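You operate a simulated robot arm through the tools that you are given. There is no shell and no other tool. Be economical: measure what you need, move in short steps, check, and stop when the job is done.

Carry out the task below with a simulated robot arm. There is one attempt and no reset: what you move stays moved.

Task
Set up the grey hand bender from the job card: fit its roller, latch it and dial the angle.
Fine: the old roller goes to the free bay of the plywood board.

Only the result counts: the job must be done as asked and must still hold three seconds after the hand-in. Knocking over, shifting, dropping, spilling or breaking anything else fails it.

Robot
A 6-joint arm with a two-finger parallel gripper, fixed in place. Base frame: the origin is at the foot of the arm, x ahead of it, y to its left, z up; the work surface is at about z = 0.906. Lengths are in m, angles in rad, forces in N, time in s.
With the tool pointing down near the work surface it reaches from about 0.24 to 0.66 m from the base axis. Its first joint turns from -1.152 to 1.152 rad. Payload 2.9 kg.
The TCP is the grasp point between the finger pads, 0.03 m short of the fingertips. In the tool frame z runs along the fingers and y along their closing line. The gripper opens to 0.11 m. The fingers are 0.02 m wide and 0.01 m thick; the gripper's body (0.048 by 0.112 m) begins 0.055 m behind the TCP.
Orientation is that of the tool frame in the base frame, as a unit quaternion [x, y, z, w]. With the fingers straight down and closing along the base's y, the tool's x points along the base's -x, its y along +y and its z along -z.

Tools
- The arm moves only by the tool move_arm. Its argument "targets" is one flat list of numbers, 7 for each row, row after row: the gripper command, from -1 (fully open) to 1 (shut), values between in proportion, then the shift along the base's x, y, z in m, then the turn, a rotation vector about the base's x, y, z in rad. In form: [fingers, tx, ty, tz, ax, ay, az, fingers, tx, ty, tz, ax, ay, az, ...]. A call has 1 to 8 rows; each row shifts and turns the commanded pose from where the row before left it. A row lasts 0.2 s, in which the tool goes at most 0.05 m and 0.15 rad; a call with a longer step from one row to the next is refused whole, and so is a gripper value outside its range. A pose out of reach is approached as far as the arm can. The call stops where the force on the tool passes 40 N (or 10 N more than at its start, if that is more) or the arm is blocked; 0.2 s more then pass. Each finger travels about 0.108 m/s and halts on what it meets, pressing with about 41 N; the grip force reading is that of the motor and also rises with nothing between the fingers. The clock runs only during rows and for 0.2 s after the last one: add rows that do not move to give the fingers time. It gives the time, the measured TCP pose, the force on the tool (base axes), the opening and the grip force at its end, in the units of the frame above (readings bear some noise).
- Cameras (640 x 400 px; columns grow to the right, rows downward): "scene" is fixed at [0.0856, 0.4499, 1.4046]; the picture's right is [-0.57, -0.82, 0.00], its down [-0.35, 0.24, -0.91] and it looks along [0.75, -0.51, -0.42] (base axes); focal length 215 px, centre (320, 200). "wrist" rides on the gripper at [-0.036, 0, -0.057] in the tool frame; the picture's right is [0.00, -1.00, 0.00], its down [0.97, 0.00, -0.24] and it looks along [0.24, 0.00, 0.97] (tool axes); focal length 218 px, centre (320, 200). There is no depth. A picture from a camera that has moved, and an enlarged one, comes with that camera's place and axes in the base frame and with its lens. The place of the scene camera against the robot may be out by one fixed shift of up to 0.018 m in any direction.
- snapshot(camera): a new picture of that camera. The clock stands still meanwhile.
- enlarge(camera, box): a new picture of the part [left, top, right, bottom] of that camera's present view, enlarged. The clock stands still meanwhile.
- hand_in(): hands the job in; it is judged then, once.

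Go step by step. Nothing tells you positions but the pictures and the camera data: compare them with the known pose of the tool, close in by small moves and look again before you grip or let go. The budget is 120 turns and 68 pictures, counting those below and the enlarged ones. Unless the task says otherwise, let go and move clear before handing in, and close with one line.

The tools are called after "Request:" by a JSON object that holds its "fn" and its "kwargs". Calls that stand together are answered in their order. move_arm: Moves the arm, as the interface text tells. Its arguments: {"type":"object","properties":{"targets":{"type":"array","items":{"type":"number"}}},"required":["targets"]} The other tools are called the same way: snapshot (camera) takes a picture; enlarge (camera, box) takes an enlarged picture of a part of a camera's view; hand_in () hands the job in.

At the start:

```text
clock: 0.0
position: [0.2806, 0.1471, 1.3136]
orientation: [0.0, 1.0, 0.0, 0.001]
force: [0.2, 0.0, -0.9]
width: 0.1099
gripper_force: 0.0
```

scene: 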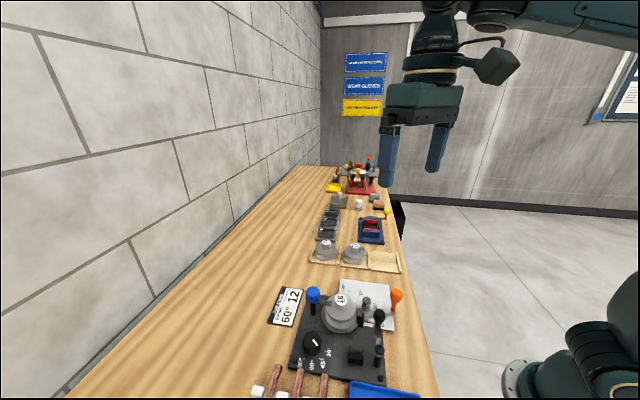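
wrist: 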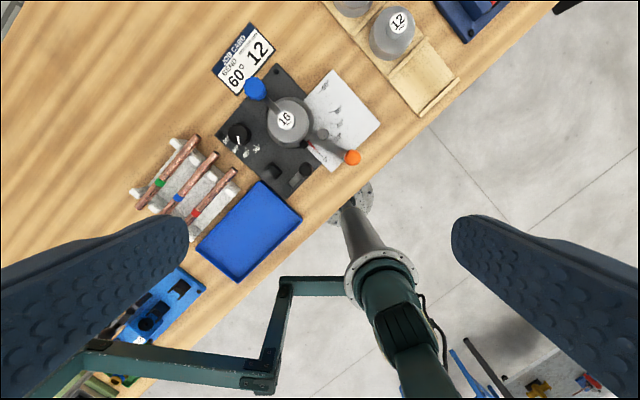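

I see the grey bender with a roller marked 16, a job card (60°, 12), and a plywood board with rollers and one free bay. I'll look closer before moving.

Request:
{"fn": "enlarge", "kwargs": {"camera": "wrist", "box": [200, 10, 400, 210]}}

Request:
{"fn": "enlarge", "kwargs": {"camera": "scene", "box": [240, 220, 420, 400]}}

Request:
{"fn": "enlarge", "kwargs": {"camera": "scene", "box": [300, 150, 420, 280]}}

```text
2.00 times, centred on (300, 110) of wrist
camera zoom: at [0.3182, 0.1468, 1.3714], right [0.0, -1.0, 0.0], down [-0.97, 0.0, 0.24], along [-0.24, 0.0, -0.97], focal length 436 px, centre (360, 380)
```

zoom: 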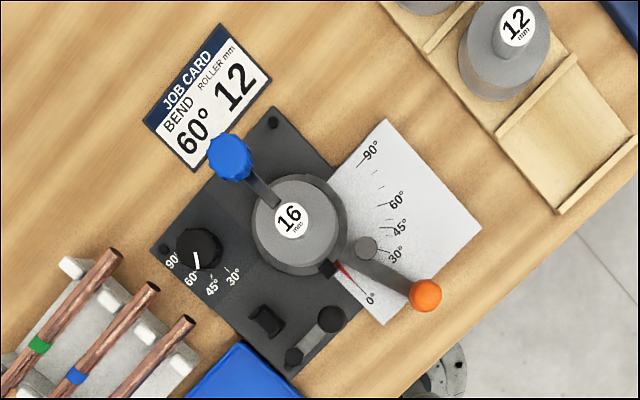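

```text
2.22 times, centred on (330, 310) of scene
camera zoom: at [0.0856, 0.4499, 1.4046], right [-0.57, -0.82, 0.0], down [-0.35, 0.24, -0.91], along [0.75, -0.51, -0.42], focal length 478 px, centre (298, -44)
```

zoom: 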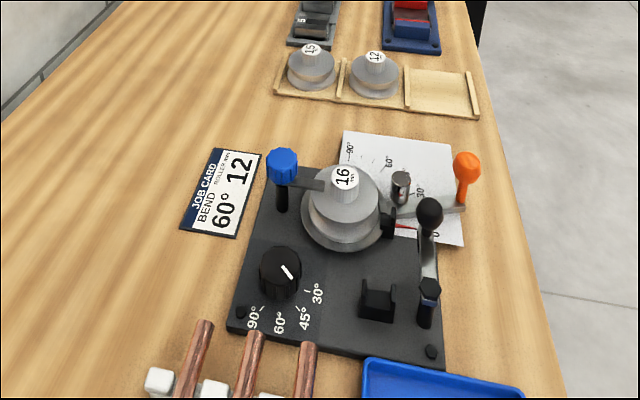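

```text
3.08 times, centred on (360, 215) of scene
camera zoom: at [0.0856, 0.4499, 1.4046], right [-0.57, -0.82, 0.0], down [-0.35, 0.24, -0.91], along [0.75, -0.51, -0.42], focal length 661 px, centre (197, 154)
```

zoom: 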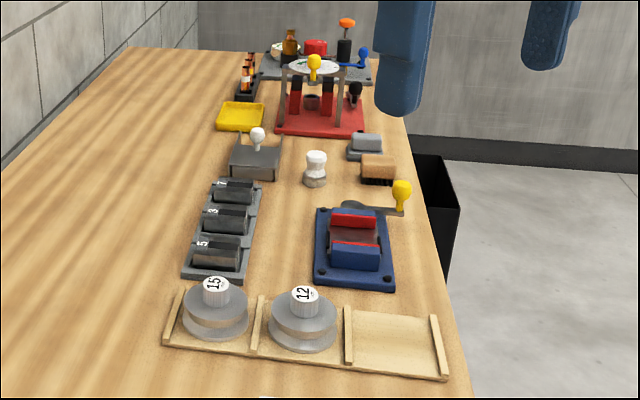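

Next I move above the bender for a closer look.

Request:
{"fn": "move_arm", "kwargs": {"targets": [-1, 0.022, 0.013, -0.035, 0, 0, 0, -1, 0.022, 0.013, -0.035, 0, 0, 0, -1, 0.022, 0.013, -0.035, 0, 0, 0, -1, 0.022, 0.014, -0.035, 0, 0, 0]}}

Request:
{"fn": "snapshot", "kwargs": {"camera": "wrist"}}

```text
clock: 1.0
position: [0.3683, 0.1988, 1.1726]
orientation: [0.0, 1.0, 0.001, 0.001]
force: [0.5, -0.3, 0.8]
width: 0.11
gripper_force: 0.1
```

```text
62 pictures are left
camera wrist: at [0.4047, 0.1992, 1.23], right [0.0, -1.0, 0.0], down [-0.97, 0.0, 0.24], along [-0.24, 0.0, -0.97], focal length 218 px, centre (320, 200)
```

wrist: 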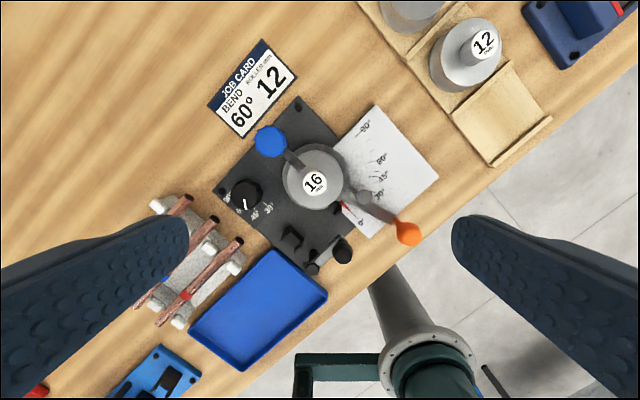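

Request:
{"fn": "enlarge", "kwargs": {"camera": "wrist", "box": [210, 90, 440, 280]}}

Request:
{"fn": "enlarge", "kwargs": {"camera": "scene", "box": [290, 270, 410, 390]}}

```text
2.11 times, centred on (325, 185) of wrist
camera zoom: at [0.4047, 0.1992, 1.23], right [0.0, -1.0, 0.0], down [-0.97, 0.0, 0.24], along [-0.24, 0.0, -0.97], focal length 460 px, centre (310, 232)
```

zoom: 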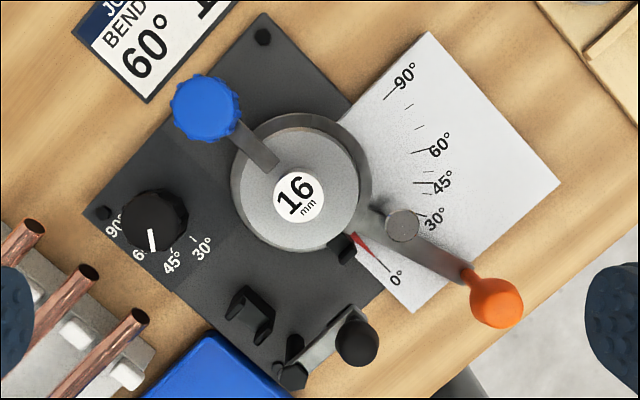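

```text
3.33 times, centred on (350, 330) of scene
camera zoom: at [0.0856, 0.4499, 1.4046], right [-0.57, -0.82, 0.0], down [-0.35, 0.24, -0.91], along [0.75, -0.51, -0.42], focal length 716 px, centre (220, -233)
```

zoom: 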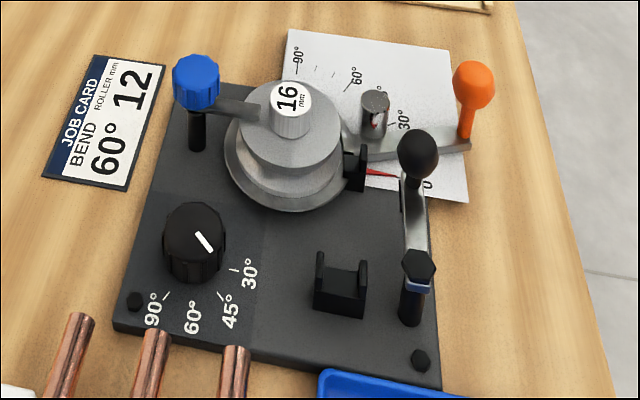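

The blue knob (swing latch finger over the roller) sits at about (0.41, 0.254), the roller axis at about (0.365, 0.206), and the dial at about (0.341, 0.30), apparently set to 45°. I'll turn the tool 45° to line up with the bender and look closer.

Request:
{"fn": "move_arm", "kwargs": {"targets": [-1, 0.003, 0.0145, -0.012, 0, 0, 0.131, -1, 0.003, 0.0145, -0.012, 0, 0, 0.131, -1, 0.003, 0.0145, -0.012, 0, 0, 0.131, -1, 0.003, 0.0145, -0.012, 0, 0, 0.131, -1, 0.003, 0.0145, -0.012, 0, 0, 0.131, -1, 0.002, 0.0145, -0.012, 0, 0, 0.131]}}

Request:
{"fn": "snapshot", "kwargs": {"camera": "wrist"}}

```text
clock: 2.4
position: [0.3859, 0.2869, 1.1031]
orientation: [-0.385, 0.923, 0.0, 0.001]
force: [-0.9, 0.3, 0.1]
width: 0.1099
gripper_force: 0.1
```

```text
59 pictures are left
camera wrist: at [0.4127, 0.3127, 1.1597], right [0.71, -0.7, 0.0], down [-0.68, -0.69, 0.24], along [-0.17, -0.17, -0.97], focal length 218 px, centre (320, 200)
```

wrist: 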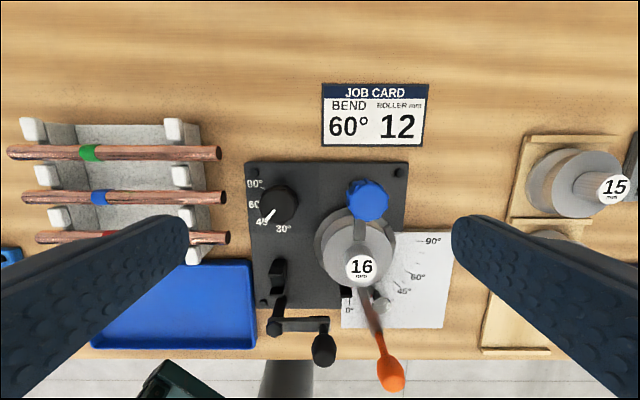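

Request:
{"fn": "enlarge", "kwargs": {"camera": "wrist", "box": [235, 155, 415, 325]}}

```text
2.35 times, centred on (325, 240) of wrist
camera zoom: at [0.4127, 0.3127, 1.1597], right [0.71, -0.7, 0.0], down [-0.68, -0.69, 0.24], along [-0.17, -0.17, -0.97], focal length 514 px, centre (308, 106)
```

zoom: 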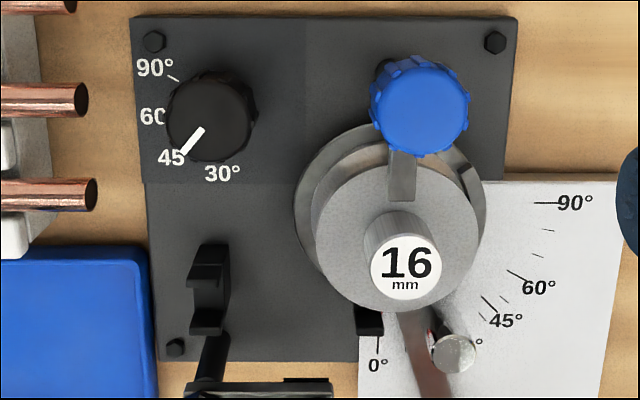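

The tool is now square with the bender, and the dial reads 45° (it needs 60°). I'll close the fingers partway and go above the blue latch knob.

Request:
{"fn": "move_arm", "kwargs": {"targets": [-0.1, 0.008, -0.011, -0.02, 0, 0, 0, -0.1, 0.008, -0.011, -0.02, 0, 0, 0, -0.1, 0.009, -0.012, -0.025, 0, 0, 0, -0.1, 0, 0, 0, 0, 0, 0]}}

Request:
{"fn": "snapshot", "kwargs": {"camera": "wrist"}}

Request:
{"fn": "enlarge", "kwargs": {"camera": "scene", "box": [270, 230, 410, 370]}}

```text
clock: 3.4
position: [0.4119, 0.2523, 1.0386]
orientation: [-0.383, 0.924, 0.001, 0.001]
force: [-1.4, 0.9, -0.5]
width: 0.0606
gripper_force: 0.0
```

```text
57 pictures are left
camera wrist: at [0.4382, 0.2783, 1.0959], right [0.71, -0.71, 0.0], down [-0.69, -0.69, 0.24], along [-0.17, -0.17, -0.97], focal length 218 px, centre (320, 200)
```

wrist: 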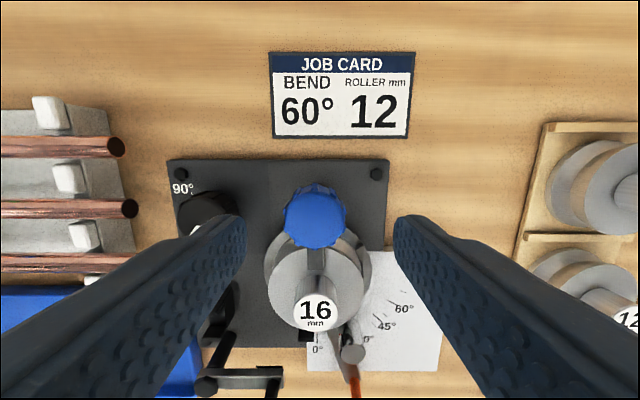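

```text
2.86 times, centred on (340, 300) of scene
camera zoom: at [0.0856, 0.4499, 1.4046], right [-0.57, -0.82, 0.0], down [-0.35, 0.24, -0.91], along [0.75, -0.51, -0.42], focal length 614 px, centre (263, -86)
```

zoom: 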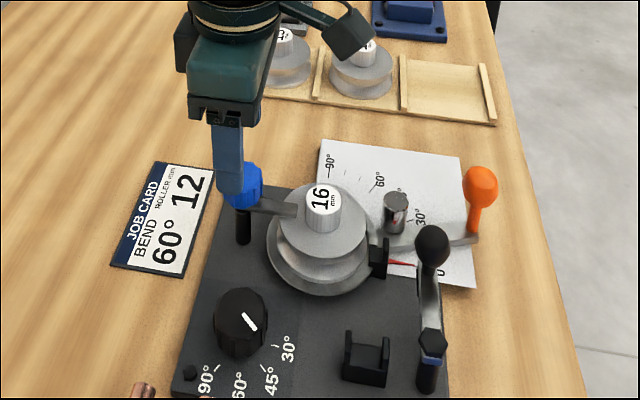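

Knob centre is about (0.4105, 0.254), nearly under the TCP. I'll descend and grip it.

Request:
{"fn": "move_arm", "kwargs": {"targets": [-0.1, -0.001, 0.0015, -0.018, 0, 0, 0, -0.1, 0, 0, -0.018, 0, 0, 0, -0.1, 0, 0, -0.018, 0, 0, 0, 0.5, 0, 0, 0, 0, 0, 0, 0.5, 0, 0, 0, 0, 0, 0]}}

Request:
{"fn": "enlarge", "kwargs": {"camera": "scene", "box": [270, 230, 410, 370]}}

```text
clock: 4.6
position: [0.41, 0.2541, 0.9844]
orientation: [-0.383, 0.924, 0.0, 0.0]
force: [0.4, -2.4, -0.9]
width: 0.0317
gripper_force: 45.2
```

```text
2.86 times, centred on (340, 300) of scene
camera zoom: at [0.0856, 0.4498, 1.4047], right [-0.57, -0.82, 0.0], down [-0.35, 0.24, -0.91], along [0.75, -0.51, -0.42], focal length 614 px, centre (263, -86)
```

zoom: 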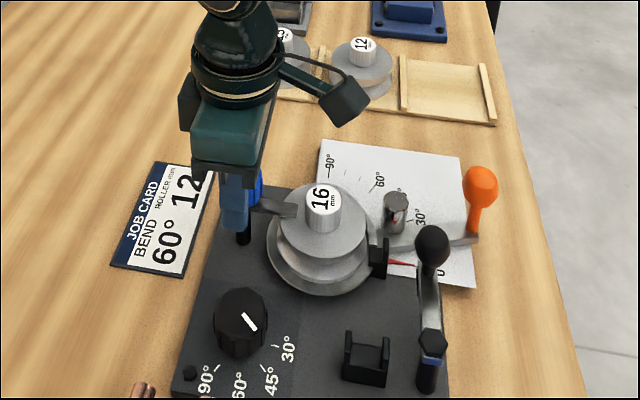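

Gripped at 0.032 m. I'll try turning the latch by a small amount and check that the finger follows.

Request:
{"fn": "move_arm", "kwargs": {"targets": [0.5, 0, 0, 0, 0, 0, -0.14, 0.5, 0, 0, 0, 0, 0, -0.14, 0.5, 0, 0, 0, 0, 0, -0.14]}}

Request:
{"fn": "enlarge", "kwargs": {"camera": "scene", "box": [270, 230, 410, 370]}}

```text
clock: 5.4
position: [0.4102, 0.2532, 0.9838]
orientation: [-0.181, 0.984, 0.0, 0.0]
force: [-1.8, -4.8, 0.3]
width: 0.0318
gripper_force: 44.6
```

```text
2.86 times, centred on (340, 300) of scene
camera zoom: at [0.0855, 0.4497, 1.4047], right [-0.57, -0.82, 0.0], down [-0.35, 0.24, -0.91], along [0.75, -0.51, -0.42], focal length 614 px, centre (263, -86)
```

zoom: 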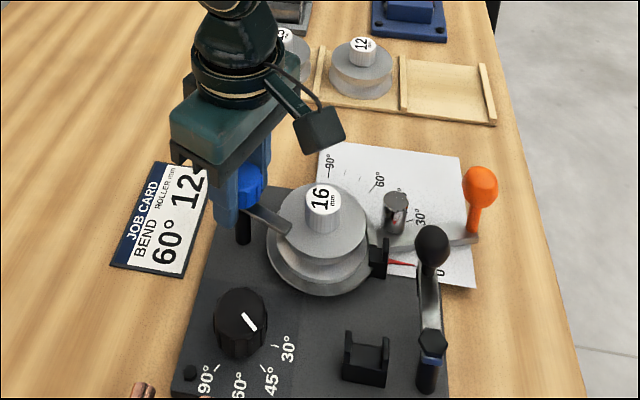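

The finger follows. I'll continue to about 90°.

Request:
{"fn": "move_arm", "kwargs": {"targets": [0.5, 0, 0, 0, 0, 0, -0.14, 0.5, 0, 0, 0, 0, 0, -0.14, 0.5, 0, 0, 0, 0, 0, -0.14, 0.5, 0, 0, 0, 0, 0, -0.14, 0.5, 0, 0, 0, 0, 0, -0.14, 0.5, 0, 0, 0, 0, 0, -0.14, 0.5, 0, 0, 0, 0, 0, -0.14, 0.5, 0, 0, 0, 0, 0, -0.14]}}

Request:
{"fn": "enlarge", "kwargs": {"camera": "scene", "box": [270, 230, 410, 370]}}

```text
clock: 7.2
position: [0.4094, 0.2511, 0.9839]
orientation: [0.37, 0.929, -0.001, -0.001]
force: [-9.2, -28.4, 8.2]
width: 0.0316
gripper_force: 44.5
```

```text
2.86 times, centred on (340, 300) of scene
camera zoom: at [0.0852, 0.449, 1.405], right [-0.57, -0.82, 0.0], down [-0.35, 0.24, -0.91], along [0.75, -0.51, -0.42], focal length 614 px, centre (263, -86)
```

zoom: 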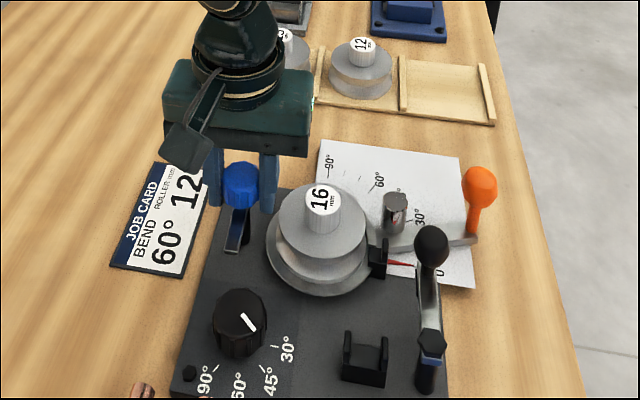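

The latch is swung off the roller. I'll open slightly, rise, and look down at the roller.

Request:
{"fn": "move_arm", "kwargs": {"targets": [0.15, 0, 0, 0, 0, 0, 0, 0.15, 0, 0, 0.03, 0, 0, 0, 0.15, 0, 0, 0.04, 0, 0, 0, 0, -0.022, -0.024, 0.03, 0, 0, 0, 0, -0.022, -0.024, 0, 0, 0, 0, -0.1, 0, 0, 0, 0, 0, 0]}}

Request:
{"fn": "snapshot", "kwargs": {"camera": "wrist"}}

Request:
{"fn": "enlarge", "kwargs": {"camera": "scene", "box": [270, 230, 410, 370]}}

```text
clock: 8.6
position: [0.3665, 0.206, 1.082]
orientation: [0.368, 0.93, 0.0, 0.001]
force: [0.4, -0.7, -0.5]
width: 0.0605
gripper_force: 0.0
```

```text
52 pictures are left
camera wrist: at [0.3931, 0.1819, 1.1384], right [-0.68, -0.73, 0.0], down [-0.71, 0.66, 0.24], along [-0.17, 0.16, -0.97], focal length 218 px, centre (320, 200)
```

wrist: 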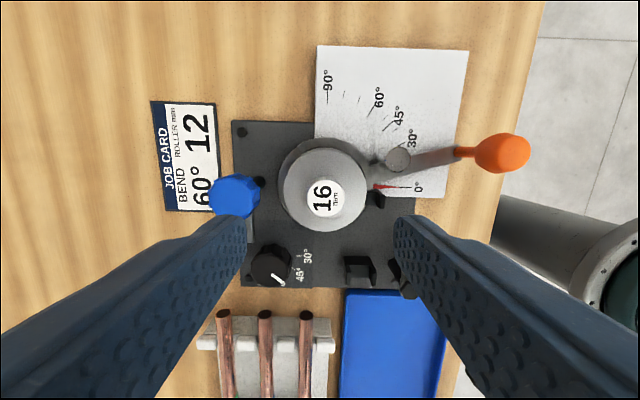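

```text
2.86 times, centred on (340, 300) of scene
camera zoom: at [0.0855, 0.4498, 1.4046], right [-0.57, -0.82, 0.0], down [-0.35, 0.24, -0.91], along [0.75, -0.51, -0.42], focal length 614 px, centre (263, -86)
```

zoom: 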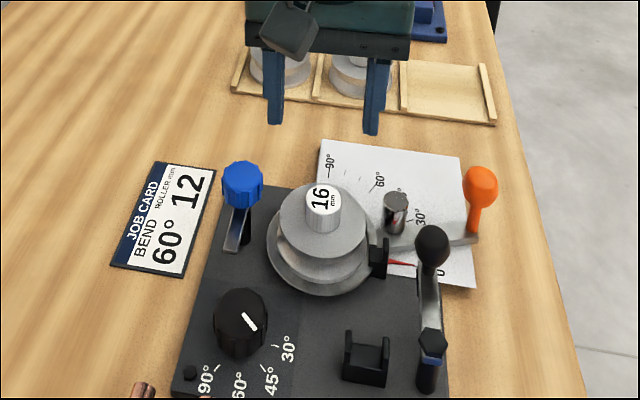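

The roller hub is under the TCP at about (0.366, 0.205). I'll descend around the hub and grip it.

Request:
{"fn": "move_arm", "kwargs": {"targets": [0.1, 0, -0.001, -0.03, 0, 0, 0, 0.1, 0, 0, -0.03, 0, 0, 0, 0.1, 0, 0, -0.025, 0, 0, 0, 0.1, 0, 0, -0.012, 0, 0, 0, 0.6, 0, 0, 0, 0, 0, 0, 0.6, 0, 0, 0, 0, 0, 0]}}

Request:
{"fn": "snapshot", "kwargs": {"camera": "wrist"}}

Request:
{"fn": "enlarge", "kwargs": {"camera": "scene", "box": [270, 230, 410, 370]}}

```text
clock: 10.0
position: [0.3645, 0.2047, 0.9845]
orientation: [0.369, 0.93, -0.004, -0.001]
force: [-15.2, -19.1, 8.8]
width: 0.0289
gripper_force: 41.4
```

```text
50 pictures are left
camera wrist: at [0.392, 0.1805, 1.0423], right [-0.69, -0.73, 0.01], down [-0.71, 0.67, 0.24], along [-0.18, 0.16, -0.97], focal length 218 px, centre (320, 200)
```

wrist: 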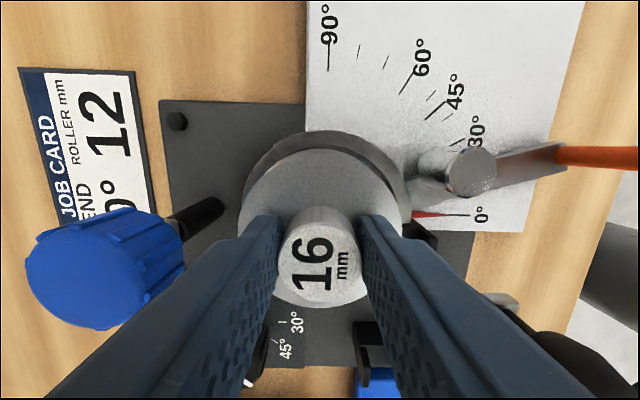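

```text
2.86 times, centred on (340, 300) of scene
camera zoom: at [0.085, 0.4493, 1.4049], right [-0.57, -0.82, 0.0], down [-0.35, 0.24, -0.91], along [0.75, -0.51, -0.42], focal length 614 px, centre (263, -86)
```

zoom: 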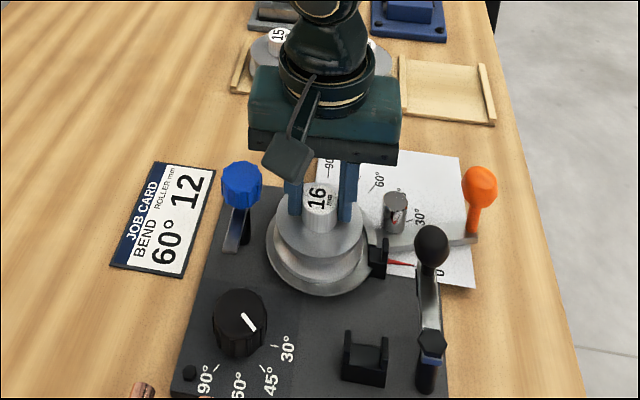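

The grip holds, with some side load. I'll relieve it by a small shift and then check the force.

Request:
{"fn": "move_arm", "kwargs": {"targets": [0.6, -0.0018, -0.0018, 0, 0, 0, 0, 0.6, 0, 0, 0, 0, 0, 0]}}

```text
clock: 10.6
position: [0.3643, 0.2043, 0.9863]
orientation: [0.367, 0.93, 0.0, 0.001]
force: [-0.9, -5.7, -1.4]
width: 0.0289
gripper_force: 41.3
```

Side load is gone, so the axis is about (0.364, 0.204). Now I lift straight up.

Request:
{"fn": "move_arm", "kwargs": {"targets": [0.6, 0, 0, 0.01, 0, 0, 0, 0.6, 0, 0, 0.02, 0, 0, 0, 0.6, 0, 0, 0.03, 0, 0, 0, 0.6, 0, 0, 0.03, 0, 0, 0, 0.6, 0, 0, 0.03, 0, 0, 0]}}

Request:
{"fn": "enlarge", "kwargs": {"camera": "scene", "box": [270, 190, 410, 370]}}

Request:
{"fn": "snapshot", "kwargs": {"camera": "wrist"}}

```text
clock: 11.8
position: [0.3616, 0.204, 1.1062]
orientation: [0.369, 0.929, 0.0, 0.001]
force: [-1.1, -0.4, -3.1]
width: 0.029
gripper_force: 40.5
```

```text
2.22 times, centred on (340, 280) of scene
camera zoom: at [0.0856, 0.4499, 1.4046], right [-0.57, -0.82, 0.0], down [-0.35, 0.24, -0.91], along [0.75, -0.51, -0.42], focal length 478 px, centre (276, 22)
```

zoom: 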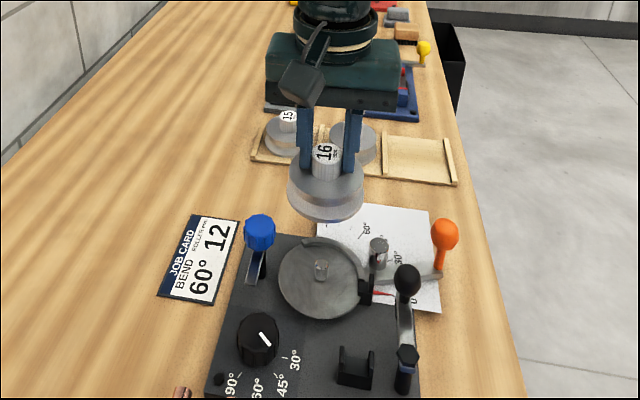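

```text
47 pictures are left
camera wrist: at [0.3908, 0.1792, 1.1633], right [-0.68, -0.73, 0.0], down [-0.71, 0.66, 0.24], along [-0.17, 0.16, -0.97], focal length 218 px, centre (320, 200)
```

wrist: 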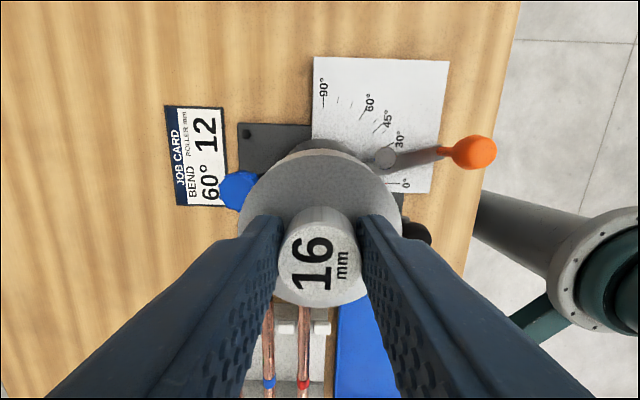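

The old roller is free and the spindle is exposed. I'll raise a bit and carry it toward the plywood board, stopping short so the camera can see the free bay past the roller.

Request:
{"fn": "move_arm", "kwargs": {"targets": [0.6, 0, 0, 0.04, 0, 0, 0, 0.6, 0.005, -0.03, 0.01, 0, 0, 0, 0.6, 0.005, -0.04, 0, 0, 0, 0, 0.6, 0.005, -0.04, 0, 0, 0, 0, 0.6, 0.005, -0.04, 0, 0, 0, 0, 0.6, 0.003, -0.04, 0, 0, 0, 0, 0.6, 0, 0, 0, 0, 0, 0]}}

Request:
{"fn": "snapshot", "kwargs": {"camera": "wrist"}}

```text
clock: 13.4
position: [0.3874, 0.0105, 1.1579]
orientation: [0.368, 0.93, -0.001, 0.001]
force: [-0.6, -0.3, -3.1]
width: 0.0288
gripper_force: 41.0
```

```text
46 pictures are left
camera wrist: at [0.4144, -0.0138, 1.2145], right [-0.68, -0.73, 0.0], down [-0.71, 0.66, 0.24], along [-0.17, 0.16, -0.97], focal length 218 px, centre (320, 200)
```

wrist: 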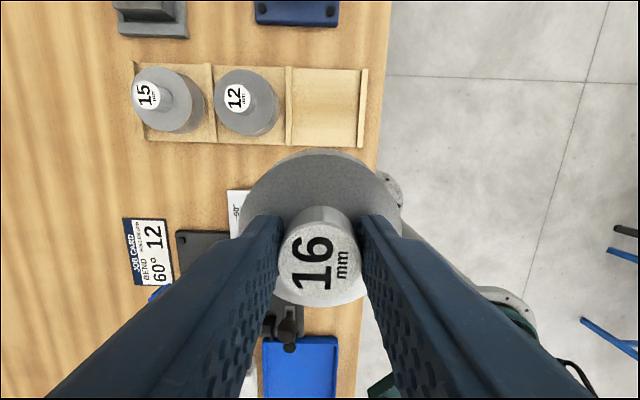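

The free bay's centre comes out at about (0.4447, −0.0525). I'll move above it and descend most of the way.

Request:
{"fn": "move_arm", "kwargs": {"targets": [0.6, 0.029, -0.0315, 0, 0, 0, 0, 0.6, 0.0285, -0.0315, 0, 0, 0, 0, 0.6, 0, 0, -0.04, 0, 0, 0, 0.6, 0, 0, -0.04, 0, 0, 0, 0.6, 0, 0, -0.035, 0, 0, 0, 0.6, 0, 0, 0, 0, 0, 0]}}

Request:
{"fn": "snapshot", "kwargs": {"camera": "wrist"}}

Request:
{"fn": "enlarge", "kwargs": {"camera": "scene", "box": [300, 200, 420, 300]}}

```text
clock: 14.8
position: [0.4448, -0.0517, 1.0416]
orientation: [0.368, 0.93, -0.001, 0.001]
force: [-0.4, -0.1, -2.6]
width: 0.0287
gripper_force: 40.9
```

```text
45 pictures are left
camera wrist: at [0.4714, -0.0747, 1.0978], right [-0.68, -0.73, 0.0], down [-0.71, 0.66, 0.24], along [-0.17, 0.16, -0.97], focal length 218 px, centre (320, 200)
```

wrist: 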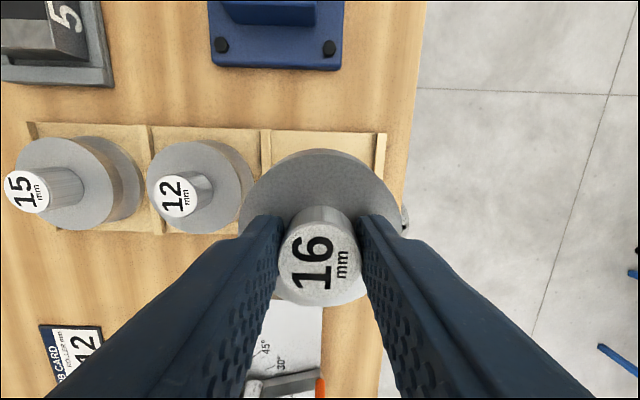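

```text
4.00 times, centred on (360, 250) of scene
camera zoom: at [0.0856, 0.4499, 1.4046], right [-0.57, -0.82, 0.0], down [-0.35, 0.24, -0.91], along [0.75, -0.51, -0.42], focal length 860 px, centre (160, 0)
```

zoom: 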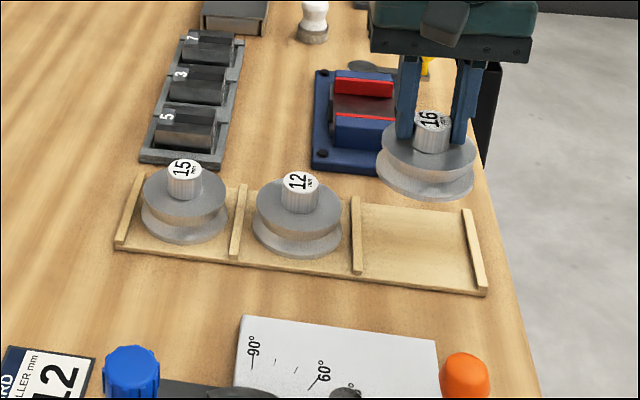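

The roller is centred over the bay. I'll descend slowly to contact.

Request:
{"fn": "move_arm", "kwargs": {"targets": [0.6, 0, 0, -0.025, 0, 0, 0, 0.6, 0, 0, -0.02, 0, 0, 0, 0.6, 0, 0, -0.01, 0, 0, 0, 0.6, 0, 0, -0.006, 0, 0, 0, 0.6, 0, 0, 0, 0, 0, 0]}}

Request:
{"fn": "enlarge", "kwargs": {"camera": "scene", "box": [300, 200, 420, 300]}}

```text
clock: 16.0
position: [0.4448, -0.0495, 0.9814]
orientation: [0.368, 0.93, 0.0, 0.0]
force: [0.6, 0.4, -2.9]
width: 0.0289
gripper_force: 40.7
```

```text
4.00 times, centred on (360, 250) of scene
camera zoom: at [0.0856, 0.4499, 1.4046], right [-0.57, -0.82, 0.0], down [-0.35, 0.24, -0.91], along [0.75, -0.51, -0.42], focal length 860 px, centre (160, 0)
```

zoom: 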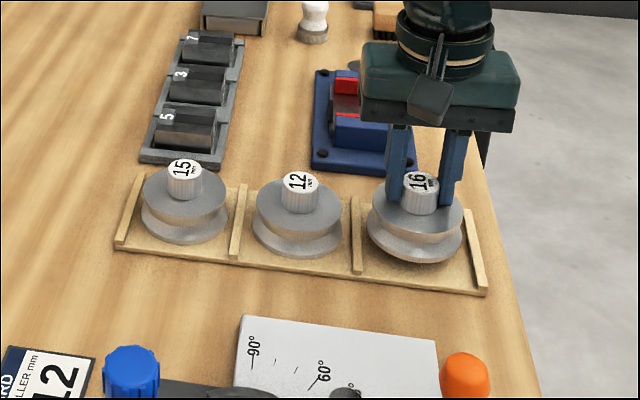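

Still slightly above the board. I'll continue down in small steps.

Request:
{"fn": "move_arm", "kwargs": {"targets": [0.6, 0, -0.002, -0.004, 0, 0, 0, 0.6, 0, 0, -0.004, 0, 0, 0, 0.6, 0, 0, -0.003, 0, 0, 0, 0.6, 0, 0, 0, 0, 0, 0]}}

```text
clock: 17.0
position: [0.4454, -0.0528, 0.9703]
orientation: [0.369, 0.93, 0.0, 0.0]
force: [-0.1, -0.3, -2.9]
width: 0.0289
gripper_force: 41.2
```

Request:
{"fn": "move_arm", "kwargs": {"targets": [0.6, 0, 0, -0.003, 0, 0, 0, 0.6, 0, 0, -0.003, 0, 0, 0, 0.6, 0, 0, -0.002, 0, 0, 0, 0.6, 0, 0, 0, 0, 0, 0]}}

Request:
{"fn": "enlarge", "kwargs": {"camera": "scene", "box": [330, 230, 410, 290]}}

```text
clock: 17.8
position: [0.4453, -0.0513, 0.966]
orientation: [0.368, 0.93, 0.0, 0.004]
force: [-0.9, -0.5, 4.6]
width: 0.0293
gripper_force: 41.2
stopped in row 3: the force on the tool passed its limit (the readings are from after the stop); the commanded pose is now the measured one
```

```text
6.67 times, centred on (370, 260) of scene
camera zoom: at [0.0855, 0.4499, 1.4047], right [-0.57, -0.82, 0.0], down [-0.35, 0.24, -0.91], along [0.75, -0.51, -0.42], focal length 1433 px, centre (-13, -200)
```

zoom: 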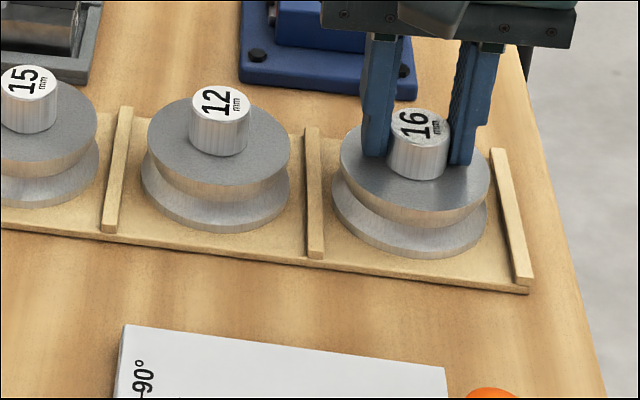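

The roller rests in the free bay. I'll release, rise, and move above the 12 mm roller at about (0.512, 0.015).

Request:
{"fn": "move_arm", "kwargs": {"targets": [0.1, 0, 0, 0, 0, 0, 0, 0.1, 0, 0, 0, 0, 0, 0, 0.1, 0, 0, 0.03, 0, 0, 0, 0.1, 0, 0, 0.04, 0, 0, 0, 0.1, 0.022, 0.022, 0.02, 0, 0, 0, 0, 0.022, 0.022, 0, 0, 0, 0, 0, 0.022, 0.022, 0, 0, 0, 0, 0, 0, 0, 0, 0, 0, 0]}}

Request:
{"fn": "snapshot", "kwargs": {"camera": "wrist"}}

Request:
{"fn": "enlarge", "kwargs": {"camera": "scene", "box": [300, 200, 420, 300]}}

```text
clock: 19.6
position: [0.5138, 0.0133, 1.054]
orientation: [0.369, 0.93, 0.0, 0.003]
force: [0.5, -0.3, -0.4]
width: 0.0551
gripper_force: 0.0
```

```text
41 pictures are left
camera wrist: at [0.5406, -0.0106, 1.1114], right [-0.68, -0.73, 0.0], down [-0.71, 0.66, 0.23], along [-0.17, 0.16, -0.97], focal length 218 px, centre (320, 200)
```

wrist: 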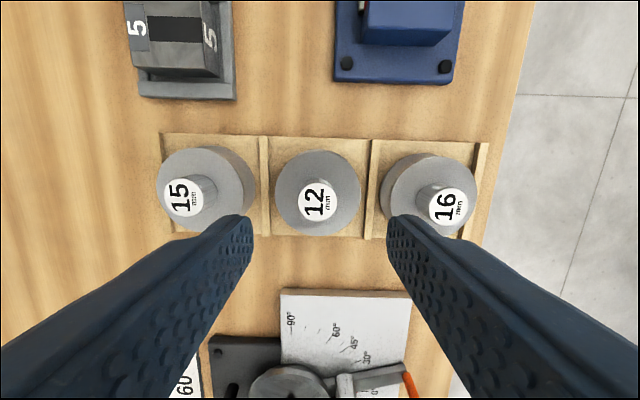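

```text
4.00 times, centred on (360, 250) of scene
camera zoom: at [0.0856, 0.4499, 1.4046], right [-0.57, -0.82, 0.0], down [-0.35, 0.24, -0.91], along [0.75, -0.51, -0.42], focal length 860 px, centre (160, 0)
```

zoom: 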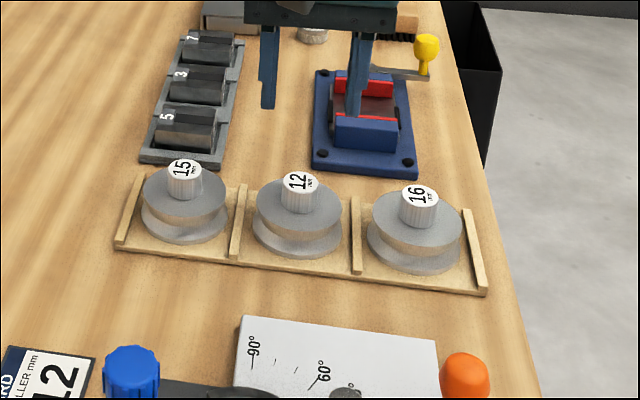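

The 16 sits well in the bay. I'll descend on the 12 hub and grip.

Request:
{"fn": "move_arm", "kwargs": {"targets": [0.1, 0.0007, 0.0025, -0.03, 0, 0, 0, 0.1, 0, 0, -0.03, 0, 0, 0, 0.1, 0, 0, -0.018, 0, 0, 0, 0.1, 0, 0, -0.008, 0, 0, 0, 0.6, 0, 0, 0, 0, 0, 0, 0.6, 0, 0, 0, 0, 0, 0]}}

Request:
{"fn": "enlarge", "kwargs": {"camera": "scene", "box": [300, 200, 420, 300]}}

Request:
{"fn": "snapshot", "kwargs": {"camera": "wrist"}}

```text
clock: 21.0
position: [0.5141, 0.015, 0.9693]
orientation: [0.367, 0.93, 0.001, 0.003]
force: [1.5, -0.3, 0.6]
width: 0.0287
gripper_force: 40.8
```

```text
4.00 times, centred on (360, 250) of scene
camera zoom: at [0.0856, 0.4499, 1.4046], right [-0.57, -0.82, 0.0], down [-0.35, 0.24, -0.91], along [0.75, -0.51, -0.42], focal length 860 px, centre (160, 0)
```

zoom: 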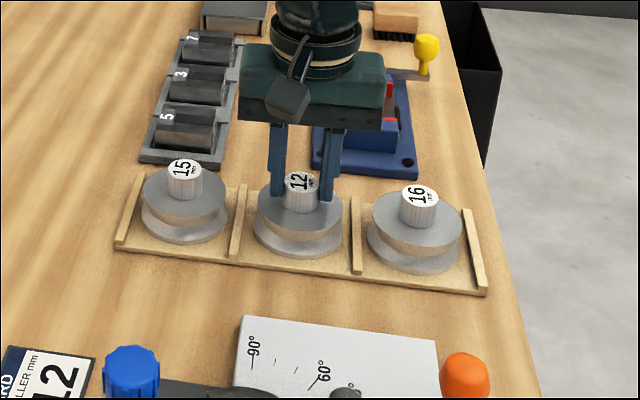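

```text
38 pictures are left
camera wrist: at [0.54, -0.0085, 1.0273], right [-0.68, -0.73, 0.0], down [-0.71, 0.66, 0.23], along [-0.17, 0.16, -0.97], focal length 218 px, centre (320, 200)
```

wrist: 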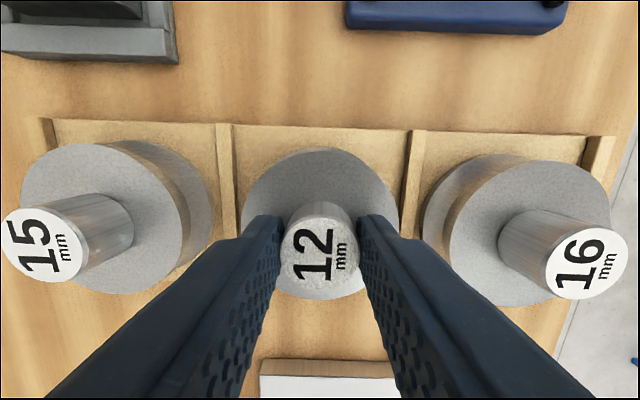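

The 12 is gripped. I'll lift it and carry it back toward the bender spindle, stopping short to look.

Request:
{"fn": "move_arm", "kwargs": {"targets": [0.6, 0, 0, 0.02, 0, 0, 0, 0.6, 0, 0, 0.04, 0.002, 0.0055, 0, 0.6, 0, 0, 0.05, 0, 0, 0, 0.6, 0, 0, 0.05, 0, 0, 0, 0.6, -0.033, 0.024, 0, 0, 0, 0, 0.6, -0.033, 0.024, 0, 0, 0, 0, 0.6, -0.033, 0.024, 0, 0, 0, 0, 0.6, -0.033, 0.024, 0, 0, 0, 0]}}

Request:
{"fn": "snapshot", "kwargs": {"camera": "scene"}}

Request:
{"fn": "snapshot", "kwargs": {"camera": "wrist"}}

```text
clock: 22.8
position: [0.3808, 0.1127, 1.1271]
orientation: [0.369, 0.93, 0.001, 0.0]
force: [-0.2, 0.6, -3.0]
width: 0.0287
gripper_force: 40.7
```

```text
37 pictures are left
```

scene: 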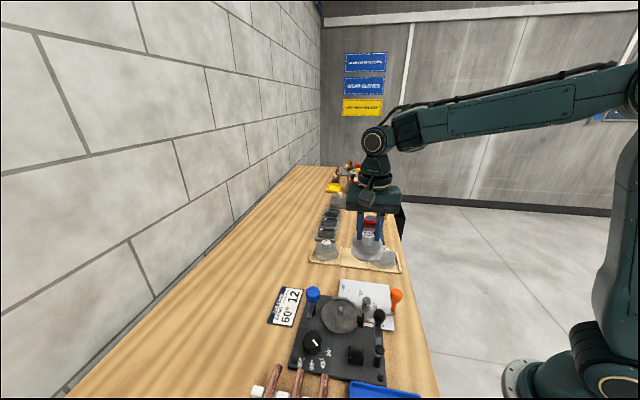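

```text
36 pictures are left
camera wrist: at [0.4078, 0.0894, 1.1836], right [-0.68, -0.73, 0.0], down [-0.71, 0.66, 0.24], along [-0.17, 0.16, -0.97], focal length 218 px, centre (320, 200)
```

wrist: 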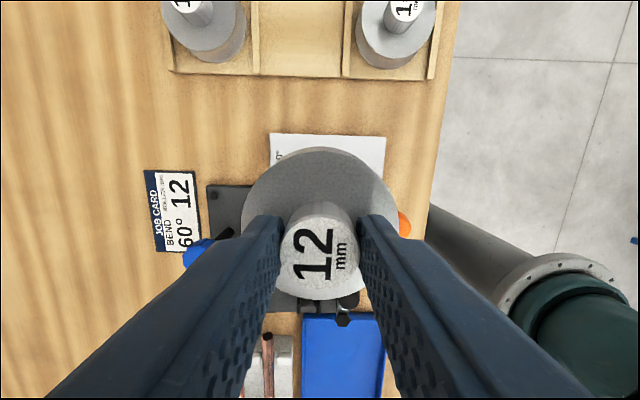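

I'll move above the spindle at (0.364, 0.204) and lower to just above the pin.

Request:
{"fn": "move_arm", "kwargs": {"targets": [0.6, -0.0055, 0.031, 0, 0, 0, 0, 0.6, -0.0055, 0.031, 0, 0, 0, 0, 0.6, -0.0055, 0.0296, 0, 0, 0, 0, 0.6, 0, 0, -0.03, 0, 0, 0, 0.6, 0, 0, -0.035, 0, 0, 0, 0.6, 0, 0, -0.02, 0, 0, 0, 0.6, 0, 0, 0, 0, 0, 0]}}

Request:
{"fn": "enlarge", "kwargs": {"camera": "scene", "box": [290, 250, 410, 350]}}

```text
clock: 24.4
position: [0.3636, 0.2044, 1.0429]
orientation: [0.368, 0.93, 0.001, 0.0]
force: [0.9, -0.2, -2.5]
width: 0.0288
gripper_force: 41.0
```

```text
4.00 times, centred on (350, 300) of scene
camera zoom: at [0.0856, 0.4499, 1.4046], right [-0.57, -0.82, 0.0], down [-0.35, 0.24, -0.91], along [0.75, -0.51, -0.42], focal length 860 px, centre (200, -200)
```

zoom: 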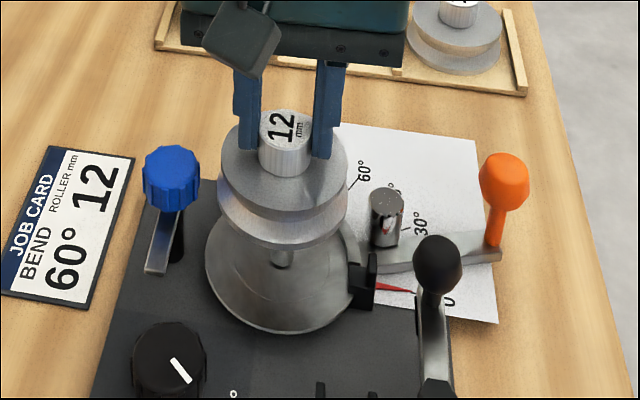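

The roller looks aligned above the pin. I'll lower gradually while watching the force.

Request:
{"fn": "move_arm", "kwargs": {"targets": [0.6, 0.0005, 0, -0.01, 0, 0, 0, 0.6, 0, 0, -0.008, 0, 0, 0, 0.6, 0, 0, -0.006, 0, 0, 0, 0.6, 0, 0, -0.006, 0, 0, 0, 0.6, 0, 0, -0.005, 0, 0, 0, 0.6, 0, 0, 0, 0, 0, 0]}}

```text
clock: 25.8
position: [0.3647, 0.2042, 1.0105]
orientation: [0.368, 0.93, 0.001, 0.001]
force: [-6.4, -2.0, 20.5]
width: 0.0288
gripper_force: 40.8
```

There is contact about 2 cm above the seat: the pin is probably at the bore's rim, with a side force toward −x. I'll look before adjusting.

Request:
{"fn": "enlarge", "kwargs": {"camera": "scene", "box": [310, 270, 370, 330]}}

Request:
{"fn": "snapshot", "kwargs": {"camera": "wrist"}}

```text
6.67 times, centred on (340, 300) of scene
camera zoom: at [0.0852, 0.4497, 1.4047], right [-0.57, -0.82, 0.0], down [-0.35, 0.24, -0.91], along [0.75, -0.51, -0.42], focal length 1433 px, centre (187, -467)
```

zoom: 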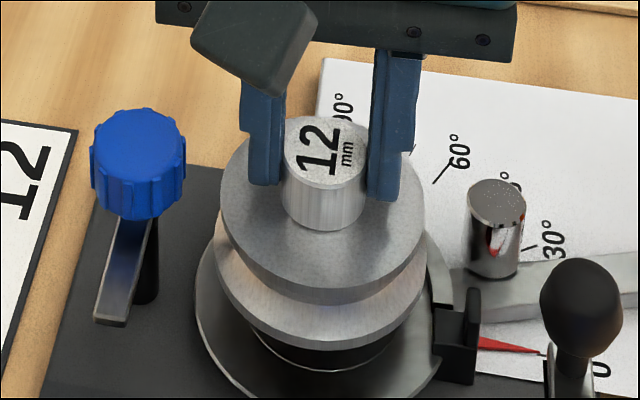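

```text
33 pictures are left
camera wrist: at [0.3912, 0.1799, 1.0676], right [-0.68, -0.73, 0.0], down [-0.71, 0.66, 0.24], along [-0.17, 0.17, -0.97], focal length 218 px, centre (320, 200)
```

wrist: 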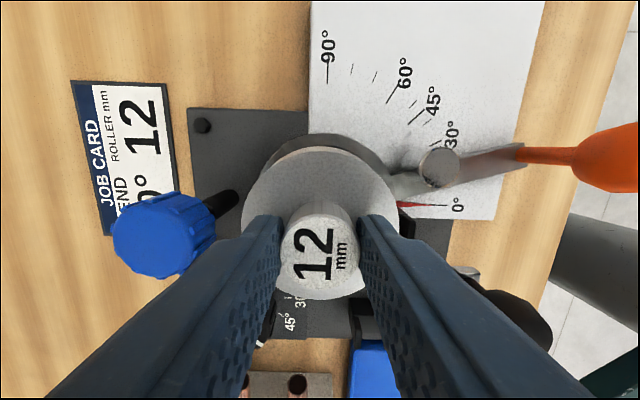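

Compared with the 16, the 12 sits about 2 mm further up in the hand's view, so I'll correct by (−0.0015, +0.0013) and try again.

Request:
{"fn": "move_arm", "kwargs": {"targets": [0.6, 0, 0, 0.004, 0, 0, 0, 0.6, -0.0015, 0.0013, 0, 0, 0, 0, 0.6, 0, 0, -0.003, 0, 0, 0, 0.6, 0, 0, -0.002, 0, 0, 0, 0.6, 0, 0, -0.003, 0, 0, 0, 0.6, 0, 0, 0, 0, 0, 0]}}

```text
clock: 27.2
position: [0.3634, 0.2038, 1.0049]
orientation: [0.368, 0.93, 0.0, 0.0]
force: [-0.7, 0.5, -2.5]
width: 0.0288
gripper_force: 41.6
```

It has slipped past the earlier contact with no force. I'll continue down.

Request:
{"fn": "move_arm", "kwargs": {"targets": [0.6, 0, 0, -0.004, 0, 0, 0, 0.6, 0, 0, -0.004, 0, 0, 0, 0.6, 0, 0, -0.003, 0, 0, 0, 0.6, 0, 0, -0.002, 0, 0, 0, 0.6, 0, 0, -0.002, 0, 0, 0, 0.6, 0, 0, -0.002, 0, 0, 0, 0.6, 0, 0, 0, 0, 0, 0]}}

Request:
{"fn": "enlarge", "kwargs": {"camera": "scene", "box": [290, 250, 410, 350]}}

```text
clock: 28.8
position: [0.3634, 0.2051, 0.9889]
orientation: [0.367, 0.93, 0.002, 0.002]
force: [-6.9, -0.6, 26.3]
width: 0.0291
gripper_force: 41.0
```

```text
4.00 times, centred on (350, 300) of scene
camera zoom: at [0.0851, 0.4497, 1.4047], right [-0.57, -0.82, 0.0], down [-0.35, 0.24, -0.91], along [0.75, -0.51, -0.42], focal length 860 px, centre (200, -200)
```

zoom: 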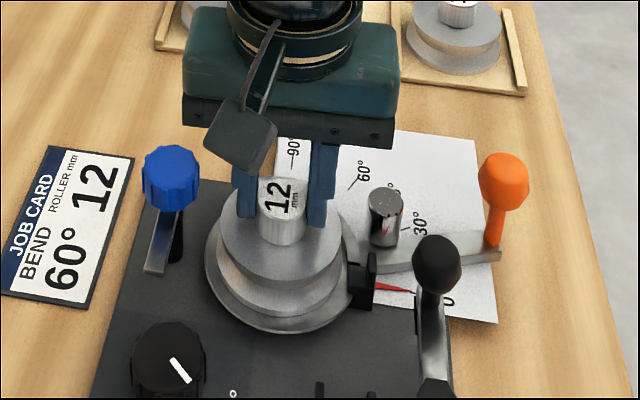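

Seated at TCP z ≈ 0.989, as expected. I'll release, rise and go over the latch knob.

Request:
{"fn": "move_arm", "kwargs": {"targets": [0.1, 0, 0, 0, 0, 0, 0, 0.1, 0, 0, 0.001, 0, 0, 0, 0.1, 0, 0, 0.03, 0, 0, 0, 0.1, 0, 0, 0.04, 0, 0, 0, 0.1, 0.023, 0.024, 0, 0, 0, 0, 0.1, 0.023, 0.024, 0, 0, 0, 0, 0.15, 0, 0, 0, 0, 0, 0]}}

Request:
{"fn": "snapshot", "kwargs": {"camera": "wrist"}}

Request:
{"fn": "enlarge", "kwargs": {"camera": "scene", "box": [290, 250, 410, 350]}}

```text
clock: 30.4
position: [0.4094, 0.254, 1.0589]
orientation: [0.367, 0.93, 0.0, 0.0]
force: [-0.7, -0.8, -0.1]
width: 0.0465
gripper_force: 0.0
```

```text
31 pictures are left
camera wrist: at [0.4357, 0.23, 1.1158], right [-0.68, -0.73, 0.0], down [-0.71, 0.66, 0.24], along [-0.17, 0.16, -0.97], focal length 218 px, centre (320, 200)
```

wrist: 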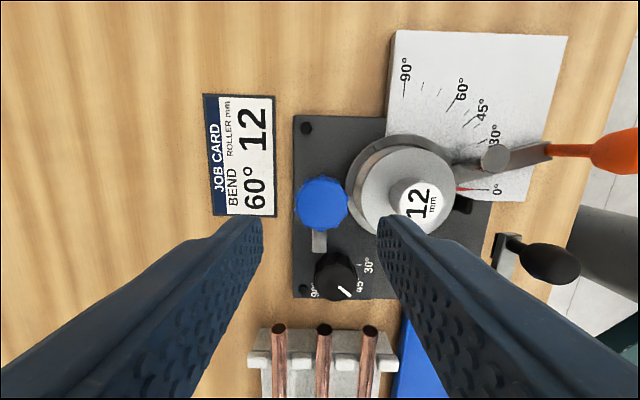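

```text
4.00 times, centred on (350, 300) of scene
camera zoom: at [0.0856, 0.4499, 1.4046], right [-0.57, -0.82, 0.0], down [-0.35, 0.24, -0.91], along [0.75, -0.51, -0.42], focal length 860 px, centre (200, -200)
```

zoom: 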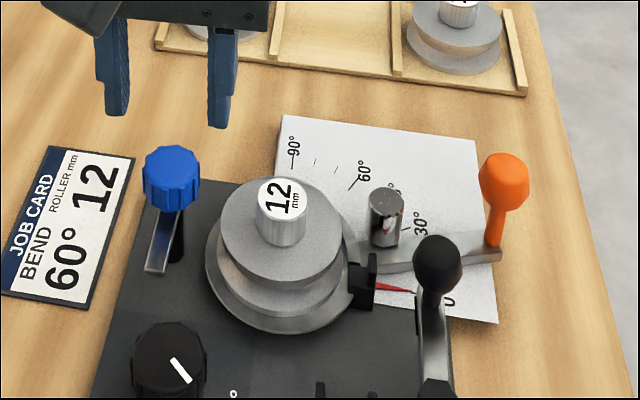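

The roller is seated and the knob is under the tool. I'll descend and grip it.

Request:
{"fn": "move_arm", "kwargs": {"targets": [0.15, 0.0005, -0.0003, -0.03, 0, 0, 0, 0.15, 0, 0, -0.03, 0, 0, 0, 0.15, 0, 0, -0.015, 0, 0, 0, 0.5, 0, 0, 0, 0, 0, 0, 0.5, 0, 0, 0, 0, 0, 0]}}

```text
clock: 31.6
position: [0.4097, 0.2526, 0.9836]
orientation: [0.367, 0.93, 0.001, 0.001]
force: [5.2, 3.3, -1.6]
width: 0.0316
gripper_force: 45.3
```

Request:
{"fn": "move_arm", "kwargs": {"targets": [0.5, 0, 0, 0, 0, 0, 0.14, 0.5, 0, 0, 0, 0, 0, 0.14, 0.5, 0, 0, 0, 0, 0, 0.14, 0.5, 0, 0, 0, 0, 0, 0.14, 0.5, 0, 0, 0, 0, 0, 0.14, 0.5, 0, 0, 0, 0, 0, 0.14, 0.5, 0, 0, 0, 0, 0, 0.14, 0.5, 0, 0, 0, 0, 0, 0.14]}}

Request:
{"fn": "enlarge", "kwargs": {"camera": "scene", "box": [290, 250, 410, 350]}}

```text
clock: 33.4
position: [0.4092, 0.2527, 0.9845]
orientation: [-0.184, 0.983, 0.001, 0.0]
force: [-5.4, 13.3, -10.4]
width: 0.0317
gripper_force: 44.2
```

```text
4.00 times, centred on (350, 300) of scene
camera zoom: at [0.0855, 0.4503, 1.4045], right [-0.57, -0.82, 0.0], down [-0.35, 0.24, -0.91], along [0.75, -0.51, -0.42], focal length 860 px, centre (200, -200)
```

zoom: 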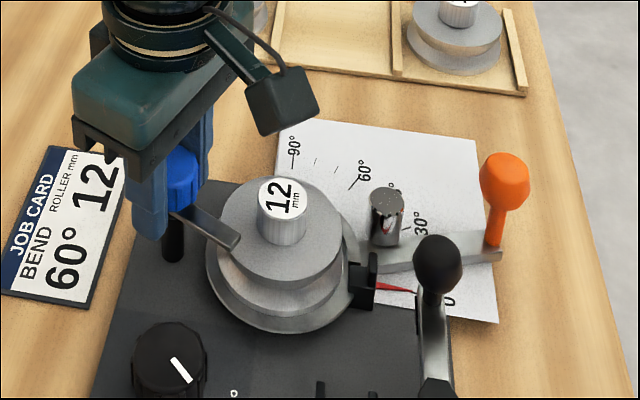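

The finger is over the roller. I'll continue to the original latched angle.

Request:
{"fn": "move_arm", "kwargs": {"targets": [0.5, 0, 0, 0, 0, 0, 0.14, 0.5, 0, 0, 0, 0, 0, 0.14, 0.5, 0, 0, 0, 0, 0, 0.14, 0.5, 0, 0, 0, 0, 0, 0.01, 0.5, 0, 0, 0, 0, 0, 0]}}

Request:
{"fn": "enlarge", "kwargs": {"camera": "scene", "box": [290, 250, 410, 350]}}

```text
clock: 34.6
position: [0.4093, 0.2525, 0.9844]
orientation: [-0.389, 0.921, 0.0, 0.0]
force: [-0.1, 18.1, -12.7]
width: 0.0315
gripper_force: 44.5
```

```text
4.00 times, centred on (350, 300) of scene
camera zoom: at [0.0857, 0.4505, 1.4044], right [-0.57, -0.82, 0.0], down [-0.35, 0.24, -0.91], along [0.75, -0.51, -0.42], focal length 860 px, centre (200, -200)
```

zoom: 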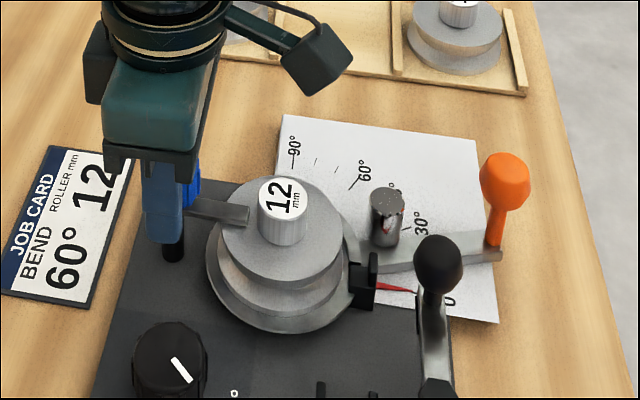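

Latched as it was originally. I'll release, rise, and move above the dial while turning the tool back so its fingers close along y.

Request:
{"fn": "move_arm", "kwargs": {"targets": [0.1, 0, 0, 0, 0, 0, 0, 0.1, 0, 0, 0.03, 0, 0, 0, 0, 0, 0, 0.03, 0, 0, -0.133, 0, -0.017, 0.012, 0, 0, 0, -0.133, 0, -0.017, 0.012, 0, 0, 0, -0.133, 0, -0.017, 0.012, 0, 0, 0, -0.133, 0, -0.0165, 0.0125, 0, 0, 0, -0.133, 0, 0, 0, 0, 0, 0, -0.133]}}

Request:
{"fn": "snapshot", "kwargs": {"camera": "wrist"}}

Request:
{"fn": "enlarge", "kwargs": {"camera": "wrist", "box": [250, 130, 390, 270]}}

Request:
{"fn": "enlarge", "kwargs": {"camera": "scene", "box": [290, 270, 410, 370]}}

```text
clock: 36.4
position: [0.3384, 0.3014, 1.0435]
orientation: [0.001, 1.0, 0.0, -0.001]
force: [-0.4, -0.3, 0.5]
width: 0.0549
gripper_force: 0.1
```

```text
27 pictures are left
camera wrist: at [0.3773, 0.3014, 1.1009], right [0.0, -1.0, 0.0], down [-0.97, 0.0, 0.24], along [-0.24, 0.0, -0.97], focal length 218 px, centre (320, 200)
```

wrist: 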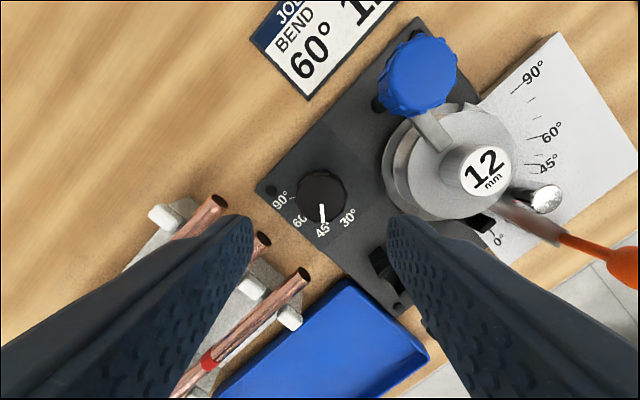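

```text
2.86 times, centred on (320, 200) of wrist
camera zoom: at [0.3773, 0.3014, 1.1009], right [0.0, -1.0, 0.0], down [-0.97, 0.0, 0.24], along [-0.24, 0.0, -0.97], focal length 624 px, centre (320, 200)
```

zoom: 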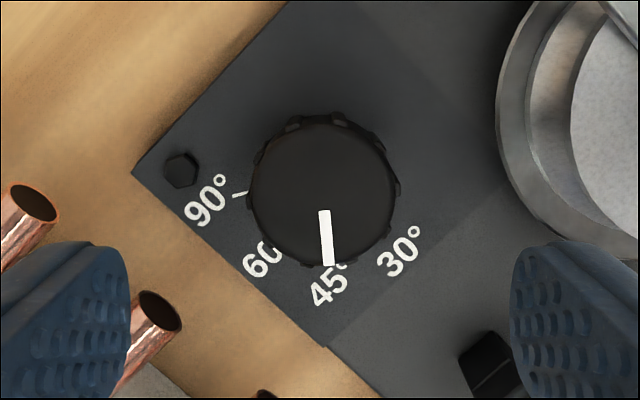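

```text
4.00 times, centred on (350, 320) of scene
camera zoom: at [0.0855, 0.4499, 1.4046], right [-0.57, -0.82, 0.0], down [-0.35, 0.24, -0.91], along [0.75, -0.51, -0.42], focal length 860 px, centre (200, -280)
```

zoom: 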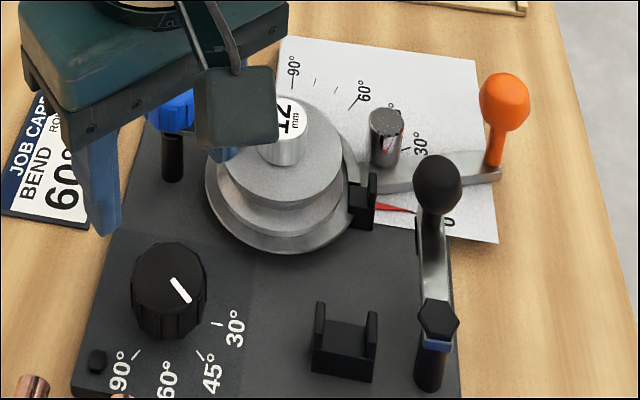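

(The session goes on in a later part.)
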